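You operate a simulated robot arm through the tools that you are given. There is no shell and no other tool. Be economical: measure what you need, move in short steps, check, and stop when the job is done.

The job below is to be done with a simulated robot arm. You get a single attempt, and the scene is never put back.

TASK
On the top of the low bench, make the dry pack and the cartridge change places.
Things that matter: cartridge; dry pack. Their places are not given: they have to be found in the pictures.

It is judged by the outcome, as a careful person would: the job done as asked, and still so three seconds after it is handed in. It fails if anything else is knocked over, pushed out of place, dropped, spilled or broken.

THE ROBOT
A 6-joint arm with a two-finger parallel gripper, fixed in place. Base frame: the origin is at the foot of the arm, x ahead of it, y to its left, z up; the work surface is at about z = 800. Lengths are in mm, angles in rad, forces in N, time in s.
With the tool pointing down near the work surface it reaches from about 260 to 680 mm from the base axis. Its first joint turns from -1.152 to 1.152 rad. Payload 2.9 kg.
The TCP is the grasp point between the finger pads, 30 mm short of the fingertips. In the tool frame z runs along the fingers and y along their closing line. Largest opening 110 mm; finger width 20, thickness 10; the body of the gripper, 48 by 112 mm, starts 55 mm behind the TCP.
Orientation is told as [roll, pitch, yaw] about the base's x, y, z axes, in that order, counted from this pose: with the fingers straight down and closing along the base's y, the tool's x points along the base's -x, its y along +y and its z along -z.

THE INTERFACE
- The arm moves only by the tool apply_moves. Its argument "increments" is a list of rows, each a list of 7 numbers: the shift along the base's x, y, z in mm, then the turn, a rotation vector about the base's x, y, z in rad, then the gripper command, from -1 (fully open) to 1 (shut), values between in proportion. In form: [[x, y, z, rx, ry, rz, hand], ...]. A call has 1 to 10 rows; each row shifts and turns the commanded pose from where the row before left it. Each row takes 0.2 s and may step no farther than 50 mm and 0.15 rad from the row before; otherwise, or with a gripper value out of range, the whole call is refused. A pose out of reach is approached as far as the arm can. The call stops where the force on the tool passes 40 N (or 10 N more than at its start, if that is more) or the arm is blocked; 0.2 s more then pass. The fingers move at their own pace (about 108 mm/s each) and stop on an object; they squeeze with about 37 N. The grip force told is the motor's: it shows also when the fingers shut on nothing. Time passes only in rows, and 0.2 s behind the last, so rows that do not move let the fingers close. It gives the time, the measured TCP pose, the force on the tool (base axes), the opening and the grip force at its end, in the units of the frame above (readings bear some noise).
- Cameras (640 x 400 px; columns grow to the right, rows downward): "scene" is fixed at [95.3, 482.2, 1362]; the picture's right is [-0.26, -0.96, 0.00], its down [-0.73, 0.20, -0.65] and it looks along [0.62, -0.17, -0.76] (base axes); focal length 359 px, centre (320, 200). "wrist" rides on the gripper at [-36, 0, -57] in the tool frame; the picture's right is [0.00, -1.00, 0.00], its down [0.97, 0.00, -0.24] and it looks along [0.24, 0.00, 0.97] (tool axes); focal length 218 px, centre (320, 200).
- get_image(camera): a new picture of that camera. It takes no simulated time.
- locate(camera, pixels): there is no depth. For up to 12 entries [column, row, z] of the newest picture of that camera ("zoom" is the newest enlarged one), the place [x, y] in the base frame at which the ray of that pixel passes the height z, good to about 3 mm. It takes no simulated time.
- enlarge(camera, box): a new picture of the part [left, top, right, bottom] of that camera's present view, enlarged. It takes no simulated time.
- hand_in(): hands the job in; it is judged then, once.

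Keep the steps short. Do not move on a guess: measure, check each grasp and each placing, and mend mistakes. In all there are 80 turns and 54 pictures (those below and enlarged ones count). Leave the gripper open and the arm clear of the work at the hand-in unless told otherwise, and finish with a single line.

The tools are called after ">>>" as a command line: name --pt "numbers of a row" for each row, then --argument value for the rest, lists and objects as JSON in quotes. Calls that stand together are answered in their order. apply_moves: Moves the arm, as the interface text tells. Its arguments: {"type":"object","properties":{"increments":{"type":"array","items":{"type":"array","items":{"type":"number"}}}},"required":["increments"]} The other tools are called the same way: get_image (camera) takes a picture; locate (camera, pixels) gives the place at which the rays of pixels pass given heights; enlarge (camera, box) takes an enlarged picture of a part of a camera's view; hand_in () hands the job in.

At the start:

```text
time_s: 0.0
position: [298.4, 377.4, 1113.2]
ee_rot: [0.0, 0.002, -0.002]
contact_force: [0.9, 0.2, 0.4]
opening: 109.8
gripper_force: 0.0
```

scene: 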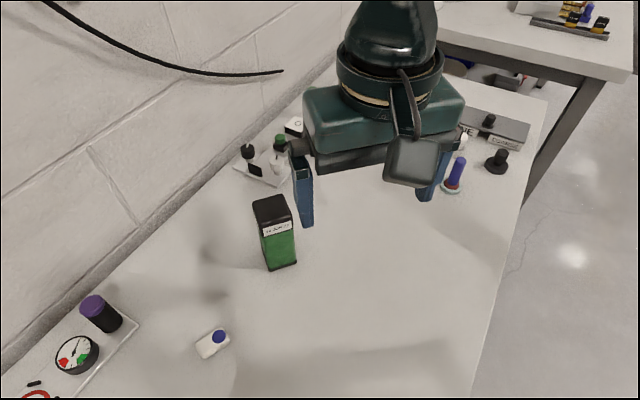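
wrist: 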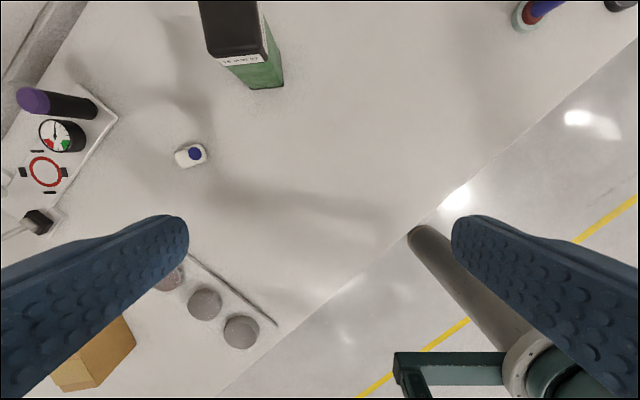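

The scene shows a green and black box at (275,232) and a small white piece with a blue dot at (213,342). I'll enlarge both to identify them.

>>> enlarge --camera "scene" --box '[180, 180, 340, 380]'

>>> enlarge --camera "scene" --box '[220, 80, 540, 280]'

>>> enlarge --camera "wrist" --box '[0, 0, 320, 200]'

```text
2.00 times, centred on (260, 280) of scene
```

zoom: 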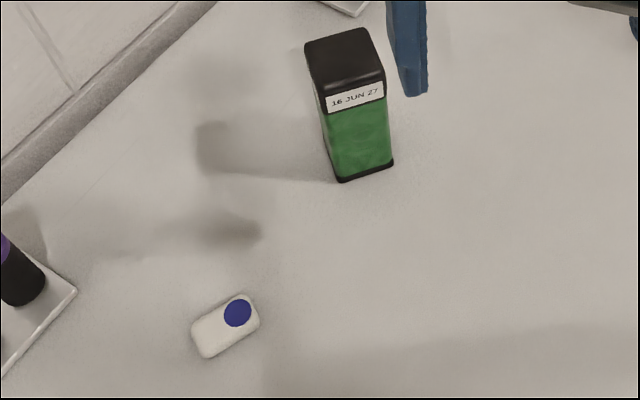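

```text
2.00 times, centred on (380, 180) of scene
```

zoom: 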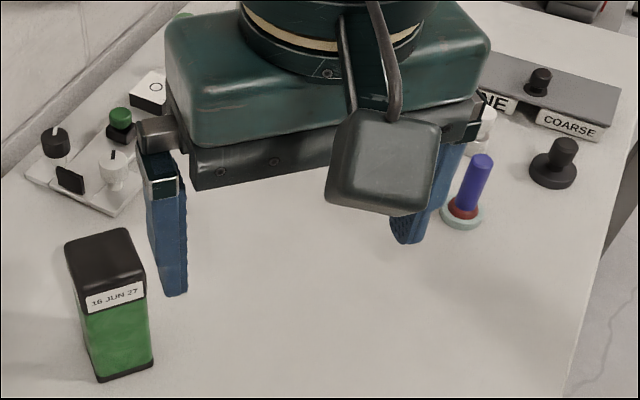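

```text
2.00 times, centred on (160, 100) of wrist
```

zoom: 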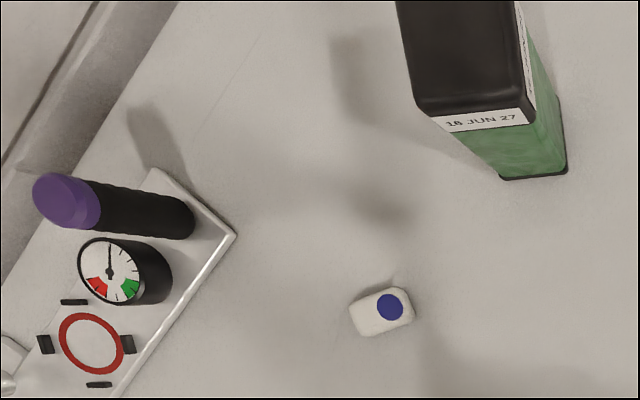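

The white piece with the blue spot looks like a drying-agent pack, and the green dated box is probably the cartridge. The gripper hides part of the bench, so I'll move it aside to the right at its present height to see the rest.

>>> apply_moves --pt "0 -45 0 0 0 0 -1" --pt "0 -45 0 0 0 0 -1" --pt "0 -45 0 0 0 0 -1" --pt "0 -45 0 0 0 0 -1" --pt "0 -45 0 0 0 0 -1" --pt "0 -45 0 0 0 0 -1"

>>> get_image --camera "scene"

>>> get_image --camera "wrist"

```text
time_s: 1.4
position: [302.4, 105.9, 1113.5]
ee_rot: [0.0, 0.002, 0.001]
contact_force: [-0.2, 0.0, 0.2]
opening: 109.7
gripper_force: 0.0
```

```text
48 pictures are left
```

scene: 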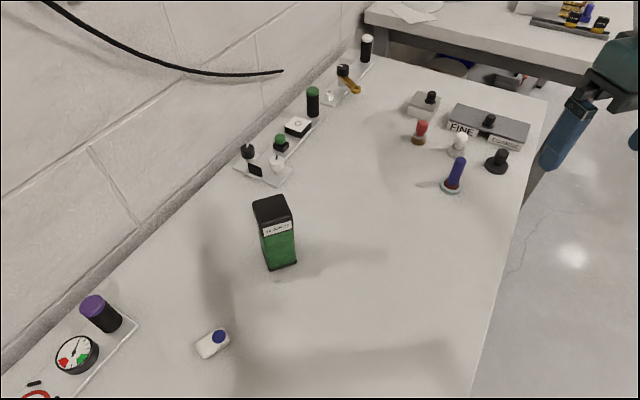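

```text
47 pictures are left
```

wrist: 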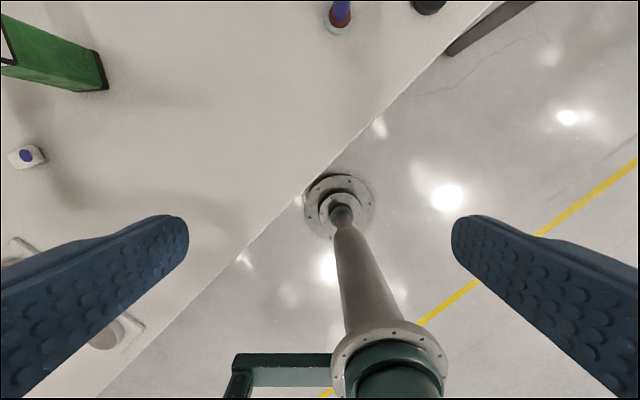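

Now the whole bench is visible. I'll enlarge the far cluster at (400–540, 80–200) and the left strip.

>>> enlarge --camera "scene" --box '[395, 80, 555, 200]'

>>> enlarge --camera "scene" --box '[230, 20, 390, 190]'

>>> enlarge --camera "scene" --box '[190, 320, 240, 360]'

>>> enlarge --camera "scene" --box '[240, 190, 310, 280]'

```text
3.33 times, centred on (475, 140) of scene
```

zoom: 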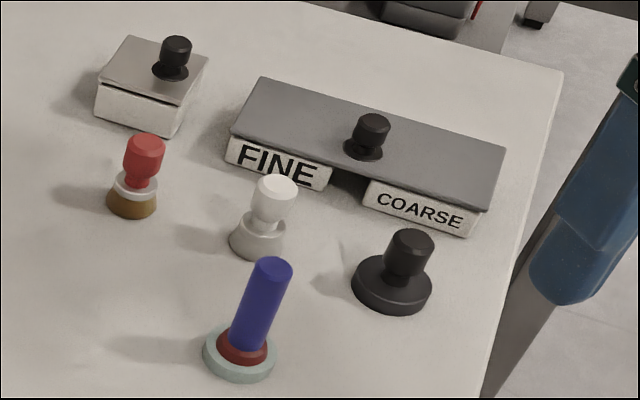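

```text
2.35 times, centred on (310, 105) of scene
```

zoom: 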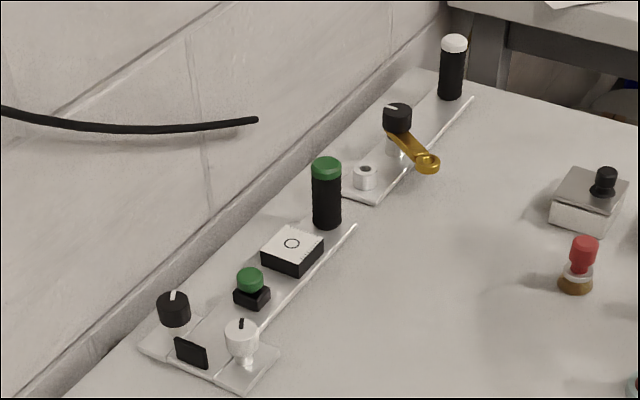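

```text
10.00 times, centred on (215, 340) of scene
```

zoom: 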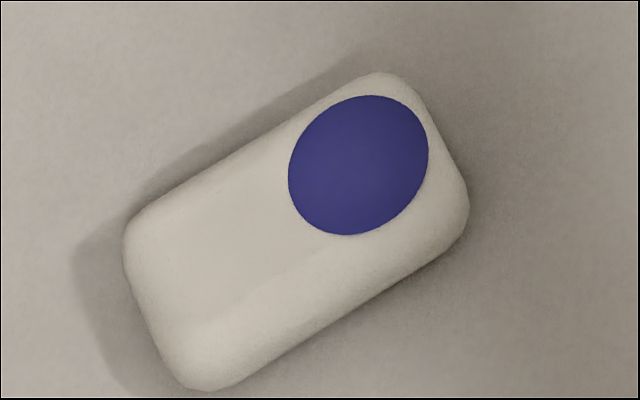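

```text
4.44 times, centred on (275, 235) of scene
```

zoom: 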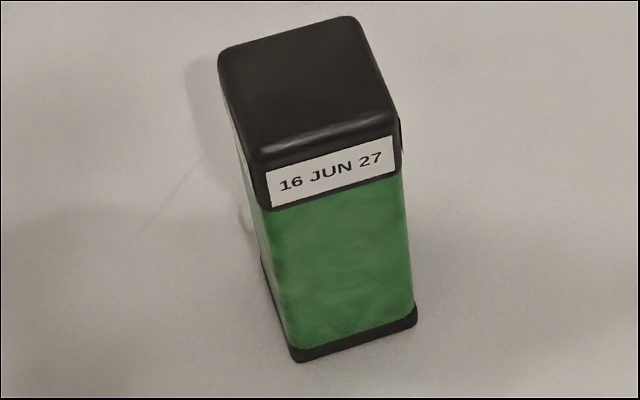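

The white pack with the blue spot is the dry pack, and the green dated box is the cartridge. I'll measure the box's base and top corners in this zoom, and the dry pack in the scene picture.

>>> locate --camera "zoom" --pixels '[[297, 361, 800], [417, 322, 800], [262, 265, 800], [222, 60, 900], [350, 18, 900], [397, 130, 900], [262, 150, 900], [222, 60, 920], [350, 18, 920], [397, 130, 920], [262, 150, 920]]'

>>> locate --camera "scene" --pixels '[[196, 345, 820], [203, 358, 820], [230, 340, 820], [224, 328, 820], [218.5, 336.5, 820], [203, 358, 800], [230, 342, 800], [213, 343, 820], [138, 322, 805], [466, 398, 800], [520, 230, 800]]'

```text
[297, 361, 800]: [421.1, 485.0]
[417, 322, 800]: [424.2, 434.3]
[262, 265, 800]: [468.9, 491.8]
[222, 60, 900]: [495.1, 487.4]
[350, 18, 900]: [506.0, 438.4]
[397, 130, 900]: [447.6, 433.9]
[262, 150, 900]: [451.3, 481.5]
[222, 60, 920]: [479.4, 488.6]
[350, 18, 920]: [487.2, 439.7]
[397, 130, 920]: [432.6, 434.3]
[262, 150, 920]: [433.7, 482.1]
```

```text
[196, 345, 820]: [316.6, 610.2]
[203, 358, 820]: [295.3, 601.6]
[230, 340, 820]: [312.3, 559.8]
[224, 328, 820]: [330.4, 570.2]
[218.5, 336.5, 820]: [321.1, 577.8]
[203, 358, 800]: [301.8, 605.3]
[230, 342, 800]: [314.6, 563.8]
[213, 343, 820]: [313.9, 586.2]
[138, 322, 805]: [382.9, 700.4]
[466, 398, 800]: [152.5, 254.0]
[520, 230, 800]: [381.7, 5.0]
```

The cartridge footprint is about 50 × 50 mm, centred near (446,461), and it's roughly 130 mm tall. The dry pack is near (314,586), about 45 × 25 mm. I'll move the wrist camera between them, still high, for a second view.

>>> apply_moves --pt "6 45 0 0 0 0 -1" --pt "6 45 0 0 0 0 -1" --pt "6 45 0 0 0 0 -1" --pt "6 45 0 0 0 0 -1" --pt "6 45 0 0 0 0 -1" --pt "6 45 0 0 0 0 -1" --pt "6 45 0 0 0 0 -1" --pt "6 45 0 0 0 0 -1" --pt "6 45 0 0 0 0 -1"

>>> get_image --camera "wrist"

```text
time_s: 3.4
position: [349.9, 513.8, 1111.0]
ee_rot: [0.0, 0.004, 0.0]
contact_force: [0.7, -0.8, 0.8]
opening: 110.2
gripper_force: 0.0
```

```text
42 pictures are left
```

wrist: 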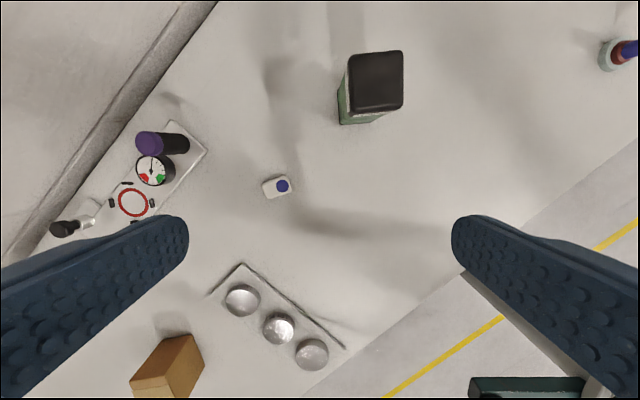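

Both objects are in view. I'll enlarge this picture to measure them.

>>> enlarge --camera "wrist" --box '[320, 30, 430, 140]'

>>> enlarge --camera "wrist" --box '[245, 160, 309, 200]'

>>> locate --camera "wrist" --pixels '[[348, 57, 930], [402, 52, 930], [403, 106, 930], [352, 114, 930], [338, 123, 800], [263, 188, 815], [269, 199, 815], [290, 190, 815], [286, 177, 815], [240, 263, 805], [345, 348, 805], [207, 151, 805]]'

```text
3.64 times, centred on (375, 85) of wrist
```

zoom: 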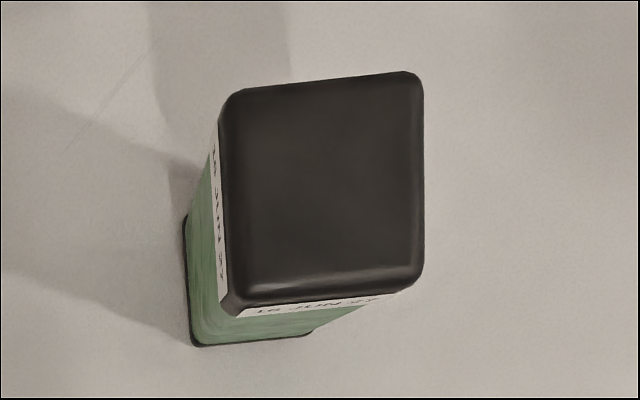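

```text
10.00 times, centred on (277, 180) of wrist
```

zoom: 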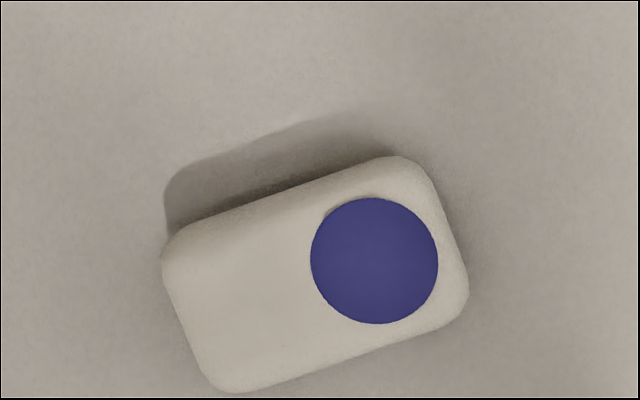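

```text
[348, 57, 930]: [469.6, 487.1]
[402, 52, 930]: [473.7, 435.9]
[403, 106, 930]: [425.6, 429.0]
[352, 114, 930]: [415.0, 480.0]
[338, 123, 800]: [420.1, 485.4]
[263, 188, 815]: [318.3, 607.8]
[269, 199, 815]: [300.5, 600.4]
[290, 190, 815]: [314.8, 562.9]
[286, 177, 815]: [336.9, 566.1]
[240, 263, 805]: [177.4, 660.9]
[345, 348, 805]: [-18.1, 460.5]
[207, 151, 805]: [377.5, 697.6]
```

The cartridge is yawed about +0.095 rad and the dry pack about +0.385 rad. I'll locate the blue spot at several heights to get the height of the pack.

>>> locate --camera "zoom" --pixels '[[374, 260, 800], [374, 260, 810], [374, 260, 820], [374, 260, 830], [315, 273, 810], [315, 273, 820]]'

>>> locate --camera "scene" --pixels '[[218.6, 336.5, 800], [218.6, 336.5, 810], [218.6, 336.5, 820], [218.6, 336.5, 830]]'

```text
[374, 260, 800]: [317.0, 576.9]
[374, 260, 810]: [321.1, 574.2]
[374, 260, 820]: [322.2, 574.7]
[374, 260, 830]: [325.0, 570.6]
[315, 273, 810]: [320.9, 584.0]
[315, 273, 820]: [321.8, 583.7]
```

```text
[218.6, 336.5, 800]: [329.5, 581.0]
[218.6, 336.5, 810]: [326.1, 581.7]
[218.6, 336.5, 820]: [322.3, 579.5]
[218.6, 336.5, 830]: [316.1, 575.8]
```

The pack's top is near z = 818 and its centre near (318,584.5). I'll descend to hover above it at z≈900 with a yaw of 0.385, gripper open.

>>> apply_moves --pt "-5.3 11.8 -30 0 0 0.064 -1" --pt "-5.3 11.8 -36 0 0 0.064 -1" --pt "-5.3 11.8 -36 0 0 0.064 -1" --pt "-5.3 11.8 -36 0 0 0.064 -1" --pt "-5.3 11.8 -36 0 0 0.064 -1" --pt "-5.4 11.7 -37 0 0 0.065 -1"

>>> get_image --camera "wrist"

>>> get_image --camera "scene"

```text
time_s: 4.8
position: [317.7, 578.8, 901.8]
ee_rot: [0.001, -0.001, 0.386]
contact_force: [-0.2, 0.9, 0.5]
opening: 110.3
gripper_force: 0.0
```

```text
39 pictures are left
```

wrist: 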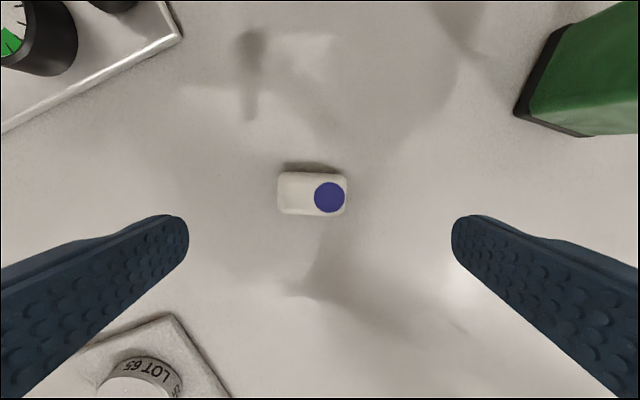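

```text
38 pictures are left
```

scene: 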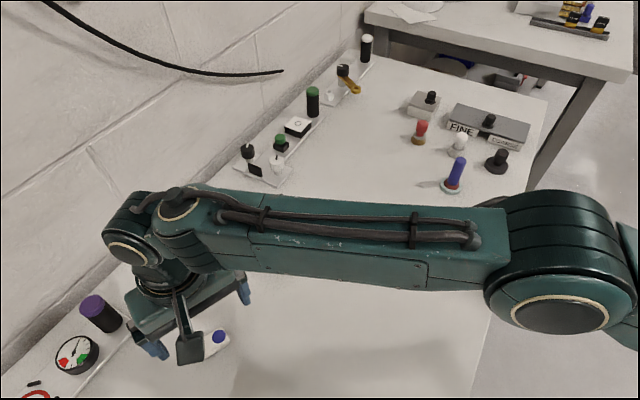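

The pack lines up with the fingers, filling (277–348, 170–216) in the picture. I'll locate its ends.

>>> locate --camera "wrist" --pixels '[[278, 193, 810], [348, 195, 810], [313, 173, 816], [313, 215, 816], [329, 197, 818], [313, 194, 816], [178, 38, 806], [175, 315, 806]]'

>>> apply_moves --pt "0 0 0 0 0 0 -1"

```text
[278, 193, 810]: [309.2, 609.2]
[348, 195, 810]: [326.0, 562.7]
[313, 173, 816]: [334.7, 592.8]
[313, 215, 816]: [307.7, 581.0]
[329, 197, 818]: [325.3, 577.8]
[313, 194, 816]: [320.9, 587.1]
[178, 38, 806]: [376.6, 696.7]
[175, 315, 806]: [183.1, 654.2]
```

```text
time_s: 5.2
position: [316.8, 580.7, 900.7]
ee_rot: [0.0, 0.003, 0.386]
contact_force: [-0.2, 1.1, -0.2]
opening: 109.7
gripper_force: 0.1
```

The pack's centre is about (319.5,586.5) and the TCP is at (317,581). I'll shift by (+3,+5) and descend to z≈834, which leaves the fingertips 4 mm above the bench.

>>> apply_moves --pt "3 5 -20 0 0 0 -1" --pt "0 0 -20 0 0 0 -1" --pt "0 0 -17 0 0 0 -1" --pt "0 0 -10 0 0 0 -1" --pt "0 0 0 0 0 0 -1"

>>> get_image --camera "wrist"

```text
time_s: 6.4
position: [322.4, 586.3, 834.7]
ee_rot: [0.001, 0.001, 0.386]
contact_force: [0.9, 0.6, -0.2]
opening: 109.8
gripper_force: 0.0
```

```text
37 pictures are left
```

wrist: 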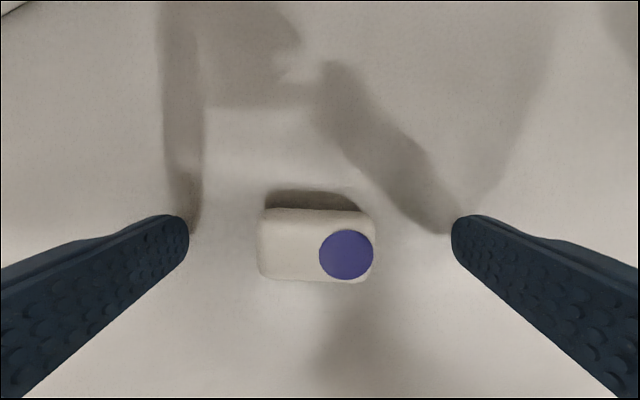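

The pack is centred between the fingertips. I'll close the gripper on its ends.

>>> apply_moves --pt "0 0 0 0 0 0 1" --pt "0 0 0 0 0 0 1" --pt "0 0 0 0 0 0 1" --pt "0 0 0 0 0 0 1"

>>> get_image --camera "wrist"

```text
time_s: 7.4
position: [322.1, 586.4, 835.7]
ee_rot: [-0.004, 0.001, 0.384]
contact_force: [0.5, -0.5, 0.0]
opening: 46.0
gripper_force: 37.1
```

```text
36 pictures are left
```

wrist: 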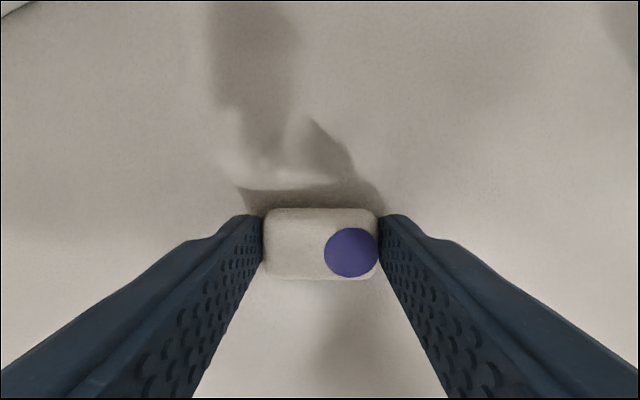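

The grip holds at 46 mm opening and 37 N. I'll lift it 70 mm and carry it along −y at x≈320 to a temporary spot at (320,350), well clear of the cartridge.

>>> apply_moves --pt "0 0 20 0 0 0 1" --pt "0 0 50 0 0 0 1" --pt "0 -40 0 0 0 0 1" --pt "0 -40 0 0 0 0 1" --pt "0 -40 0 0 0 0 1" --pt "0 -40 0 0 0 0 1" --pt "0 -40 0 0 0 0 1" --pt "0 -36 0 0 0 0 1" --pt "0 0 0 0 0 0 1"

>>> get_image --camera "scene"

```text
time_s: 9.4
position: [324.0, 351.1, 906.6]
ee_rot: [-0.001, -0.002, 0.386]
contact_force: [0.1, 0.2, -0.1]
opening: 46.3
gripper_force: 37.3
```

```text
35 pictures are left
```

scene: 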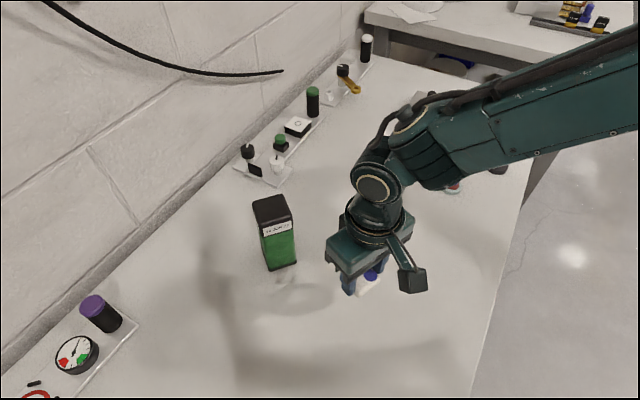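

The pack is in the gripper and the bench below is free. I'll lower it to the same TCP height of 835 and release.

>>> apply_moves --pt "0 0 -40 0 0 0 1" --pt "0 0 -24 0 0 0 1" --pt "0 0 -6 0 0 0 1" --pt "0 0 0 0 0 0 1"

>>> apply_moves --pt "0 0 0 0 0 0 0.5" --pt "0 0 0 0 0 0 0" --pt "0 0 0 0 0 0 0" --pt "0 0 40 0 0 0 -1" --pt "0 0 50 0 0 0 -1"

>>> get_image --camera "wrist"

```text
time_s: 10.4
position: [325.2, 350.7, 836.1]
ee_rot: [0.005, -0.002, 0.384]
contact_force: [-1.2, -1.7, 29.9]
opening: 46.5
gripper_force: 36.5
```

```text
time_s: 11.6
position: [321.2, 352.0, 925.0]
ee_rot: [0.0, 0.003, 0.385]
contact_force: [-1.0, 0.2, 0.0]
opening: 109.8
gripper_force: 0.1
```

```text
34 pictures are left
```

wrist: 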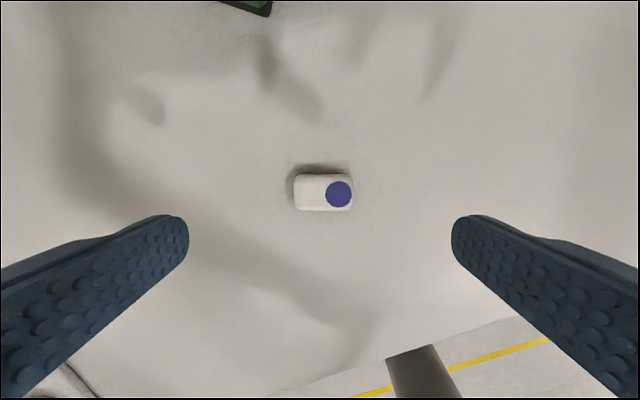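

The pack rests flat on the bench. Now the cartridge: I'll rise to z≈1030, turn back to a yaw of 0.095, and move over (446,459).

>>> apply_moves --pt "0 0 45 0 0 -0.1 -1" --pt "0 0 50 0 0 -0.1 -1" --pt "0 0 10 0 0 -0.09 -1" --pt "31 27 0 0 0 0 -1" --pt "31 27 0 0 0 0 -1" --pt "31 27 0 0 0 0 -1" --pt "31 27 0 0 0 0 -1" --pt "0 0 0 0 0 0 -1"

>>> get_image --camera "wrist"

```text
time_s: 13.4
position: [444.7, 461.3, 1029.8]
ee_rot: [-0.001, 0.002, 0.094]
contact_force: [0.0, -0.2, 0.1]
opening: 109.9
gripper_force: 0.2
```

```text
33 pictures are left
```

wrist: 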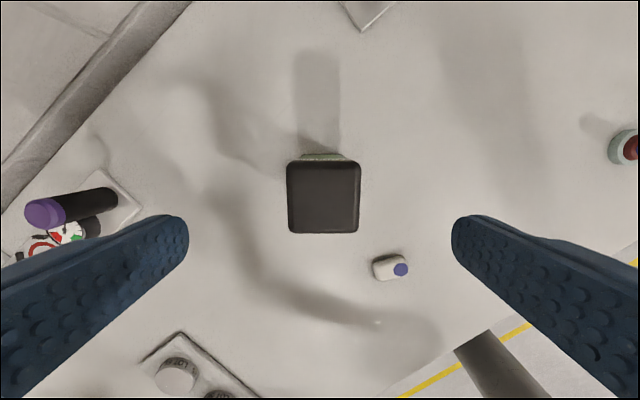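

The box looks square to the fingers, with its top face spanning (287–361, 160–233). I'll locate the edges.

>>> locate --camera "wrist" --pixels '[[287, 197, 930], [360, 197, 930], [324, 162, 930], [324, 232, 930], [324, 197, 930], [325, 155, 800], [302, 157, 800], [343, 157, 800]]'

>>> enlarge --camera "wrist" --box '[270, 140, 380, 250]'

```text
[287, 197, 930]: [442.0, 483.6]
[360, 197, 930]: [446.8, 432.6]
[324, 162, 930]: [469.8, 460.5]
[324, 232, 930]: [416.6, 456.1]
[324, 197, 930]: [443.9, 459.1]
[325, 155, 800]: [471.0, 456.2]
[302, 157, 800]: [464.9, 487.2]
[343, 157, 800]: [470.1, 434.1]
```

```text
3.64 times, centred on (325, 195) of wrist
```

zoom: 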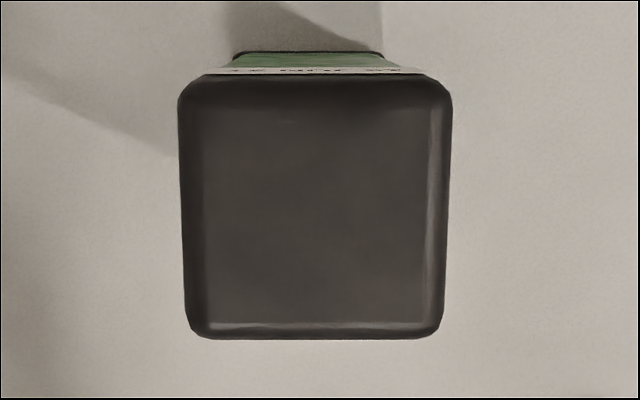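

The box centre is (444,459) and its width is 51 mm. I'll shift −2 in y and descend to TCP z≈895, which keeps the palm at 950, above the box top at about 931.

>>> apply_moves --pt "0 -2 -40 0 0 0 -1" --pt "0 0 -40 0 0 0 -1" --pt "0 0 -30 0 0 0 -1" --pt "0 0 -15 0 0 0 -1" --pt "0 0 -10 0 0 0 -1" --pt "0 0 0 0 0 0 -1"

>>> get_image --camera "wrist"

>>> get_image --camera "scene"

```text
time_s: 14.8
position: [448.3, 457.8, 896.8]
ee_rot: [-0.001, 0.002, 0.093]
contact_force: [0.6, -0.1, 0.1]
opening: 110.1
gripper_force: 0.0
```

```text
31 pictures are left
```

wrist: 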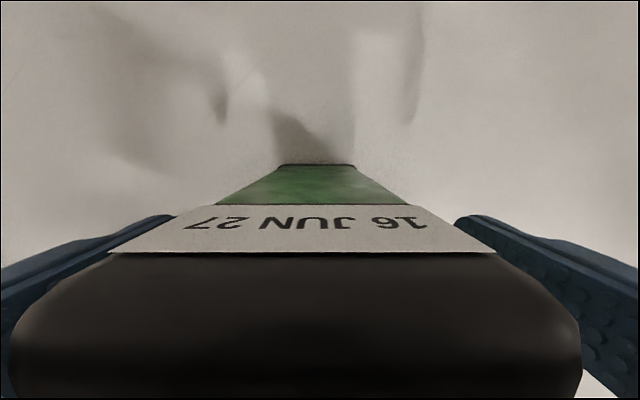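

```text
30 pictures are left
```

scene: 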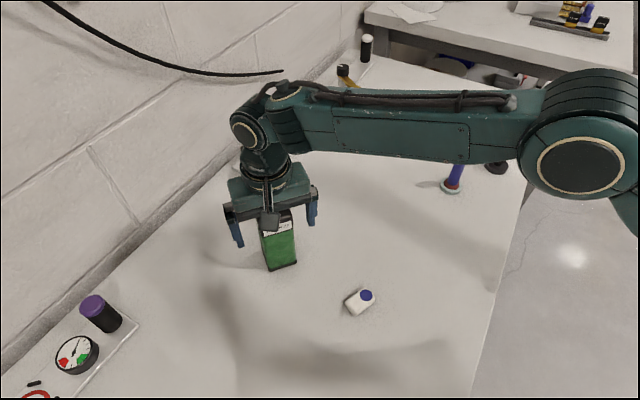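

The box sits between the fingers with no contact force. I'll close the gripper.

>>> apply_moves --pt "0 0 0 0 0 0 1" --pt "0 0 0 0 0 0 1" --pt "0 0 0 0 0 0 1" --pt "0 0 0 0 0 0 1"

>>> apply_moves --pt "0 0 10 0 0 0 1" --pt "0 0 20 0 0 0 1" --pt "0 0 0 0 0 0 1"

>>> get_image --camera "scene"

```text
time_s: 15.8
position: [446.4, 457.4, 896.7]
ee_rot: [0.0, 0.0, 0.095]
contact_force: [-0.2, 1.7, -0.1]
opening: 51.9
gripper_force: 37.0
```

```text
time_s: 16.6
position: [448.7, 459.1, 926.4]
ee_rot: [0.0, 0.002, 0.093]
contact_force: [-0.3, -0.7, -3.6]
opening: 51.9
gripper_force: 36.9
```

```text
29 pictures are left
```

scene: 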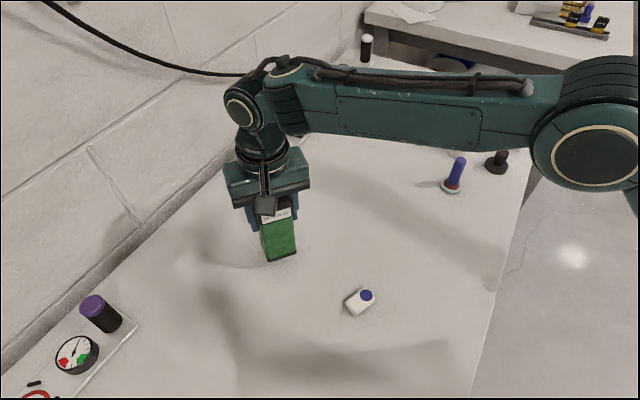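

The cartridge is lifted, with 3.6 N of weight on the tool. I'll carry it to the pack's old place at (321,586).

>>> apply_moves --pt "0 0 14 0 0 0 1" --pt "-31.5 32 0 0 0 0 1" --pt "-31.5 32 0 0 0 0 1" --pt "-31.5 32 0 0 0 0 1" --pt "-31.5 32 0 0 0 0 1" --pt "0 0 0 0 0 0 1" --pt "0 0 0 0 0 0 1"

>>> get_image --camera "scene"

```text
time_s: 18.2
position: [325.1, 582.7, 938.6]
ee_rot: [-0.001, 0.002, 0.093]
contact_force: [0.4, 0.7, -2.8]
opening: 52.0
gripper_force: 36.9
```

```text
28 pictures are left
```

scene: 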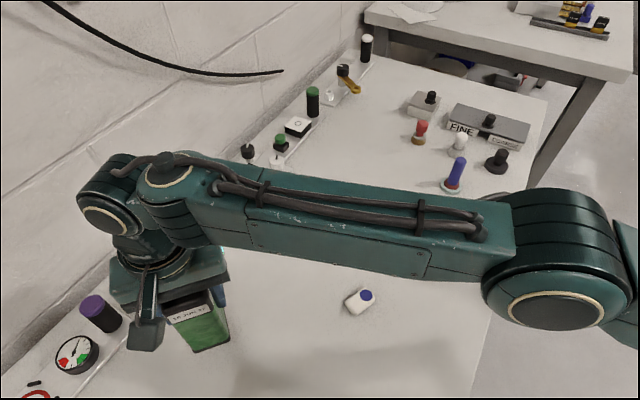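

The box hovers at (325,583) over free bench. I'll correct by (−2,+3) and lower it 42 mm in slowing steps.

>>> apply_moves --pt "-2 3 -20 0 0 0 1" --pt "0 0 -14 0 0 0 1" --pt "0 0 -5 0 0 0 1" --pt "0 0 -2.5 0 0 0 1" --pt "0 0 0 0 0 0 1"

>>> get_image --camera "scene"

```text
time_s: 19.4
position: [318.7, 587.3, 897.4]
ee_rot: [0.001, 0.001, 0.095]
contact_force: [0.2, 0.2, -2.4]
opening: 51.8
gripper_force: 37.1
```

```text
27 pictures are left
```

scene: 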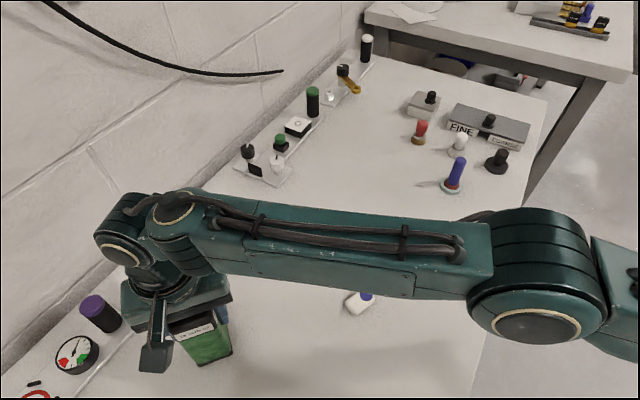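

The box is still hanging just above the bench at −2.4 N. I'll lower it a millimetre at a time until it touches.

>>> apply_moves --pt "0 0 -1 0 0 0 1" --pt "0 0 0 0 0 0 1"

>>> apply_moves --pt "0 0 -1 0 0 0 1" --pt "0 0 0 0 0 0 1"

```text
time_s: 20.0
position: [318.8, 589.6, 896.0]
ee_rot: [-0.001, 0.002, 0.094]
contact_force: [-0.3, 0.5, -2.3]
opening: 51.7
gripper_force: 37.3
```

```text
time_s: 20.6
position: [320.0, 587.6, 897.2]
ee_rot: [0.001, 0.0, 0.095]
contact_force: [-0.2, -0.8, 5.5]
opening: 51.7
gripper_force: 36.9
```

It has touched down at +5.5 N. I'll open the gripper gently, then rise straight up.

>>> apply_moves --pt "0 0 0 0 0 0 0" --pt "0 0 0 0 0 0 -0.5" --pt "0 0 0 0 0 0 -1" --pt "0 0 0 0 0 0 -1" --pt "0 0 30 0 0 0 -1" --pt "0 0 40 0 0 0 -1" --pt "0 0 45 0 0 0 -1"

>>> get_image --camera "wrist"

```text
time_s: 22.2
position: [318.6, 585.0, 1014.5]
ee_rot: [0.0, 0.001, 0.095]
contact_force: [-0.1, 0.7, -0.2]
opening: 109.8
gripper_force: 0.1
```

```text
26 pictures are left
```

wrist: 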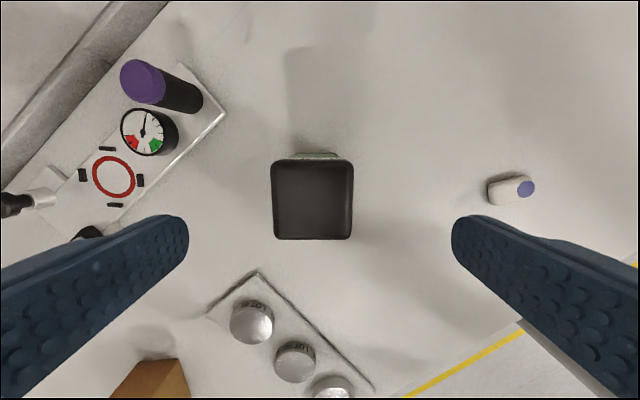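

The box stands upright. I'll check its centre, then go back over the pack at (323,351), turned to yaw 0.385.

>>> locate --camera "wrist" --pixels '[[312.5, 200, 930], [317, 153, 800], [512, 191, 818]]'

>>> apply_moves --pt "0 -45 0 0 0 0.06 -1" --pt "0 -45 0 0 0 0.06 -1" --pt "0 -45 0 0 0 0.06 -1" --pt "0 -45 0 0 0 0.06 -1" --pt "0 -45 0 0 0 0.05 -1" --pt "2 -9 -40 0 0 0 -1" --pt "0 0 -45 0 0 0 -1" --pt "0 0 -20 0 0 0 -1" --pt "0 0 0 0 0 0 -1"

>>> get_image --camera "wrist"

```text
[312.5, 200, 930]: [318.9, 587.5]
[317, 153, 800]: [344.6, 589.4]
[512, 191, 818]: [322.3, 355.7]
```

```text
time_s: 24.2
position: [320.3, 351.7, 906.8]
ee_rot: [0.0, 0.002, 0.387]
contact_force: [0.9, 0.1, 0.2]
opening: 110.1
gripper_force: 0.1
```

```text
25 pictures are left
```

wrist: 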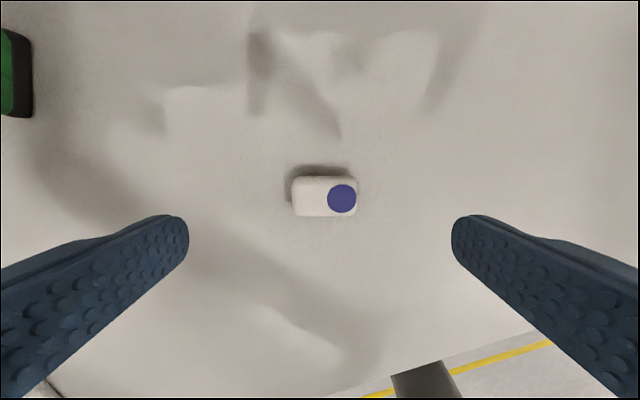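

The cartridge is at (319,587), where the pack was. The pack is centred under the gripper, so I'll descend to TCP z≈836 and close.

>>> apply_moves --pt "0 0 -30 0 0 0 -1" --pt "0 0 -25 0 0 0 -1" --pt "0 0 -15.5 0 0 0 -1" --pt "0 0 0 0 0 0 -1" --pt "0 0 0 0 0 0 1" --pt "0 0 0 0 0 0 1" --pt "0 0 0 0 0 0 1" --pt "0 0 0 0 0 0 1"

>>> get_image --camera "wrist"

```text
time_s: 26.0
position: [320.8, 354.6, 837.8]
ee_rot: [0.0, 0.001, 0.386]
contact_force: [1.4, -0.2, -0.3]
opening: 46.1
gripper_force: 36.9
```

```text
24 pictures are left
```

wrist: 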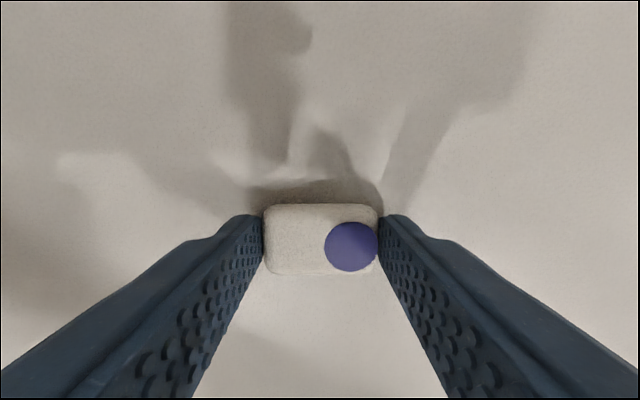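

The pack is gripped at 46.1 mm. I'll lift it and carry it to the cartridge's old place at (445,459).

>>> apply_moves --pt "0 0 20 0 0 0 1" --pt "0 0 30 0 0 0 1" --pt "31 26.5 0 0 0 0 1" --pt "31 26.5 0 0 0 0 1" --pt "31 26.5 0 0 0 0 1" --pt "31 26.5 0 0 0 0 1" --pt "0 0 0 0 0 0 1" --pt "0 0 0 0 0 0 1"

>>> get_image --camera "scene"

```text
time_s: 27.8
position: [445.7, 460.5, 886.8]
ee_rot: [0.0, 0.001, 0.384]
contact_force: [0.4, -0.5, -0.7]
opening: 46.0
gripper_force: 36.3
```

```text
23 pictures are left
```

scene: 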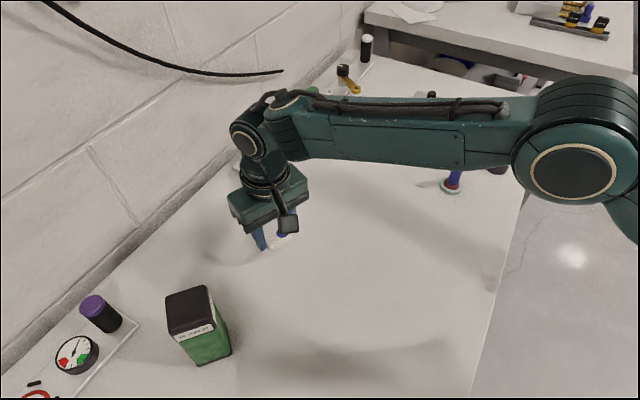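

The cartridge stands upright at the pack's old place, and the pack is over the cartridge's old place. I'll lower it slowly.

>>> apply_moves --pt "0 -1 -30 0 0 0 1" --pt "0 0 -15 0 0 0 1" --pt "0 0 -3 0 0 0 1" --pt "0 0 -1 0 0 0 1" --pt "0 0 0 0 0 0 1"

```text
time_s: 29.0
position: [446.0, 458.5, 836.3]
ee_rot: [0.001, -0.001, 0.384]
contact_force: [0.0, -0.6, 1.8]
opening: 46.4
gripper_force: 36.9
```

It's barely touching at 1.8 N. I'll go down 0.7 mm more, open, and rise straight up.

>>> apply_moves --pt "0 0 -0.7 0 0 0 1" --pt "0 0 0 0 0 0 0.5" --pt "0 0 0 0 0 0 0" --pt "0 0 0 0 0 0 -0.5" --pt "0 0 0 0 0 0 -1" --pt "0 0 30 0 0 0 -1" --pt "0 0 50 0 0 0 -1" --pt "0 0 50 0 0 0 -1" --pt "0 0 50 0 0 0 -1"

>>> apply_moves --pt "-10 -45 20 0 0 -0.06 -1" --pt "-15 -45 20 0 0 -0.06 -1" --pt "-20 -45 10 0 0 -0.06 -1" --pt "-20 -45 0 0 0 -0.06 -1" --pt "-20 -45 0 0 0 -0.06 -1" --pt "-20 -45 0 0 0 -0.06 -1" --pt "0 -45 0 0 0 -0.025 -1" --pt "0 0 0 0 0 0 -1"

>>> get_image --camera "scene"

```text
time_s: 31.0
position: [444.9, 464.6, 1014.2]
ee_rot: [0.0, 0.004, 0.386]
contact_force: [-0.2, 0.2, -0.2]
opening: 109.7
gripper_force: 0.2
```

```text
refused: row 1 steps farther than a row can; nothing moved
```

```text
22 pictures are left
```

scene: 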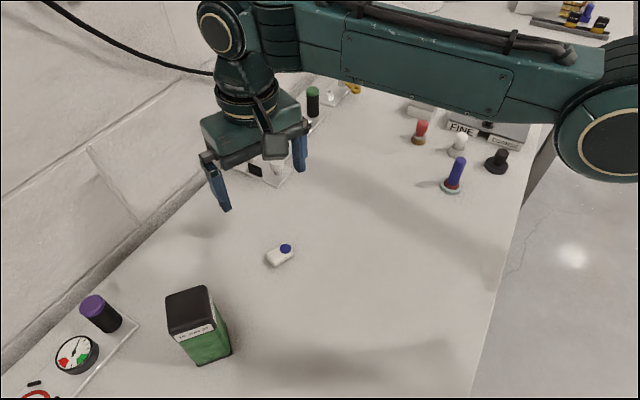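

The pack is released and lies flat. My retreat call was refused because a row was too long, so I'll retreat with shorter rows and check everything.

>>> apply_moves --pt "0 0 45 0 0 0 -1" --pt "0 0 40 0 0 0 -1" --pt "-18 -40 0 0 0 -0.06 -1" --pt "-18 -40 0 0 0 -0.06 -1" --pt "-18 -40 0 0 0 -0.06 -1" --pt "-18 -40 0 0 0 -0.06 -1" --pt "-18 -40 0 0 0 -0.06 -1" --pt "-18 -40 0 0 0 -0.06 -1" --pt "-18 -40 0 0 0 0 -1" --pt "-18 -40 0 0 0 0 -1"

>>> get_image --camera "scene"

```text
time_s: 33.2
position: [518.2, 310.1, 1174.0]
ee_rot: [-0.001, 0.001, 0.024]
contact_force: [0.7, -0.3, 0.7]
opening: 109.8
gripper_force: 0.0
out of reach, approached as far as the arm can: row 2, 3, 4, 5, 6, 7, 8, 9, 10
```

```text
21 pictures are left
```

scene: 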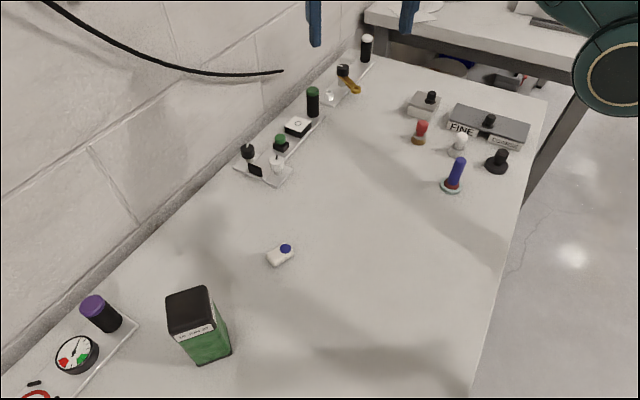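

The arm is high and clear, and nothing else has moved. One last check of the two places.

>>> locate --camera "scene" --pixels '[[279.5, 255.5, 815], [196, 366, 800], [232, 353, 800], [190, 308, 930]]'

```text
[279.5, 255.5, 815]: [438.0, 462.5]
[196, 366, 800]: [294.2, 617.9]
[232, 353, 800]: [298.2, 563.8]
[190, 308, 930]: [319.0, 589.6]
```

The pack is at about (440,461) and the cartridge at about (320,588), so they have swapped places within measuring error. I'll hand in.

>>> hand_in

```text
The job is handed in.
```

The dry pack and the cartridge have changed places on the bench, nothing else was moved, and the gripper was left open and clear.
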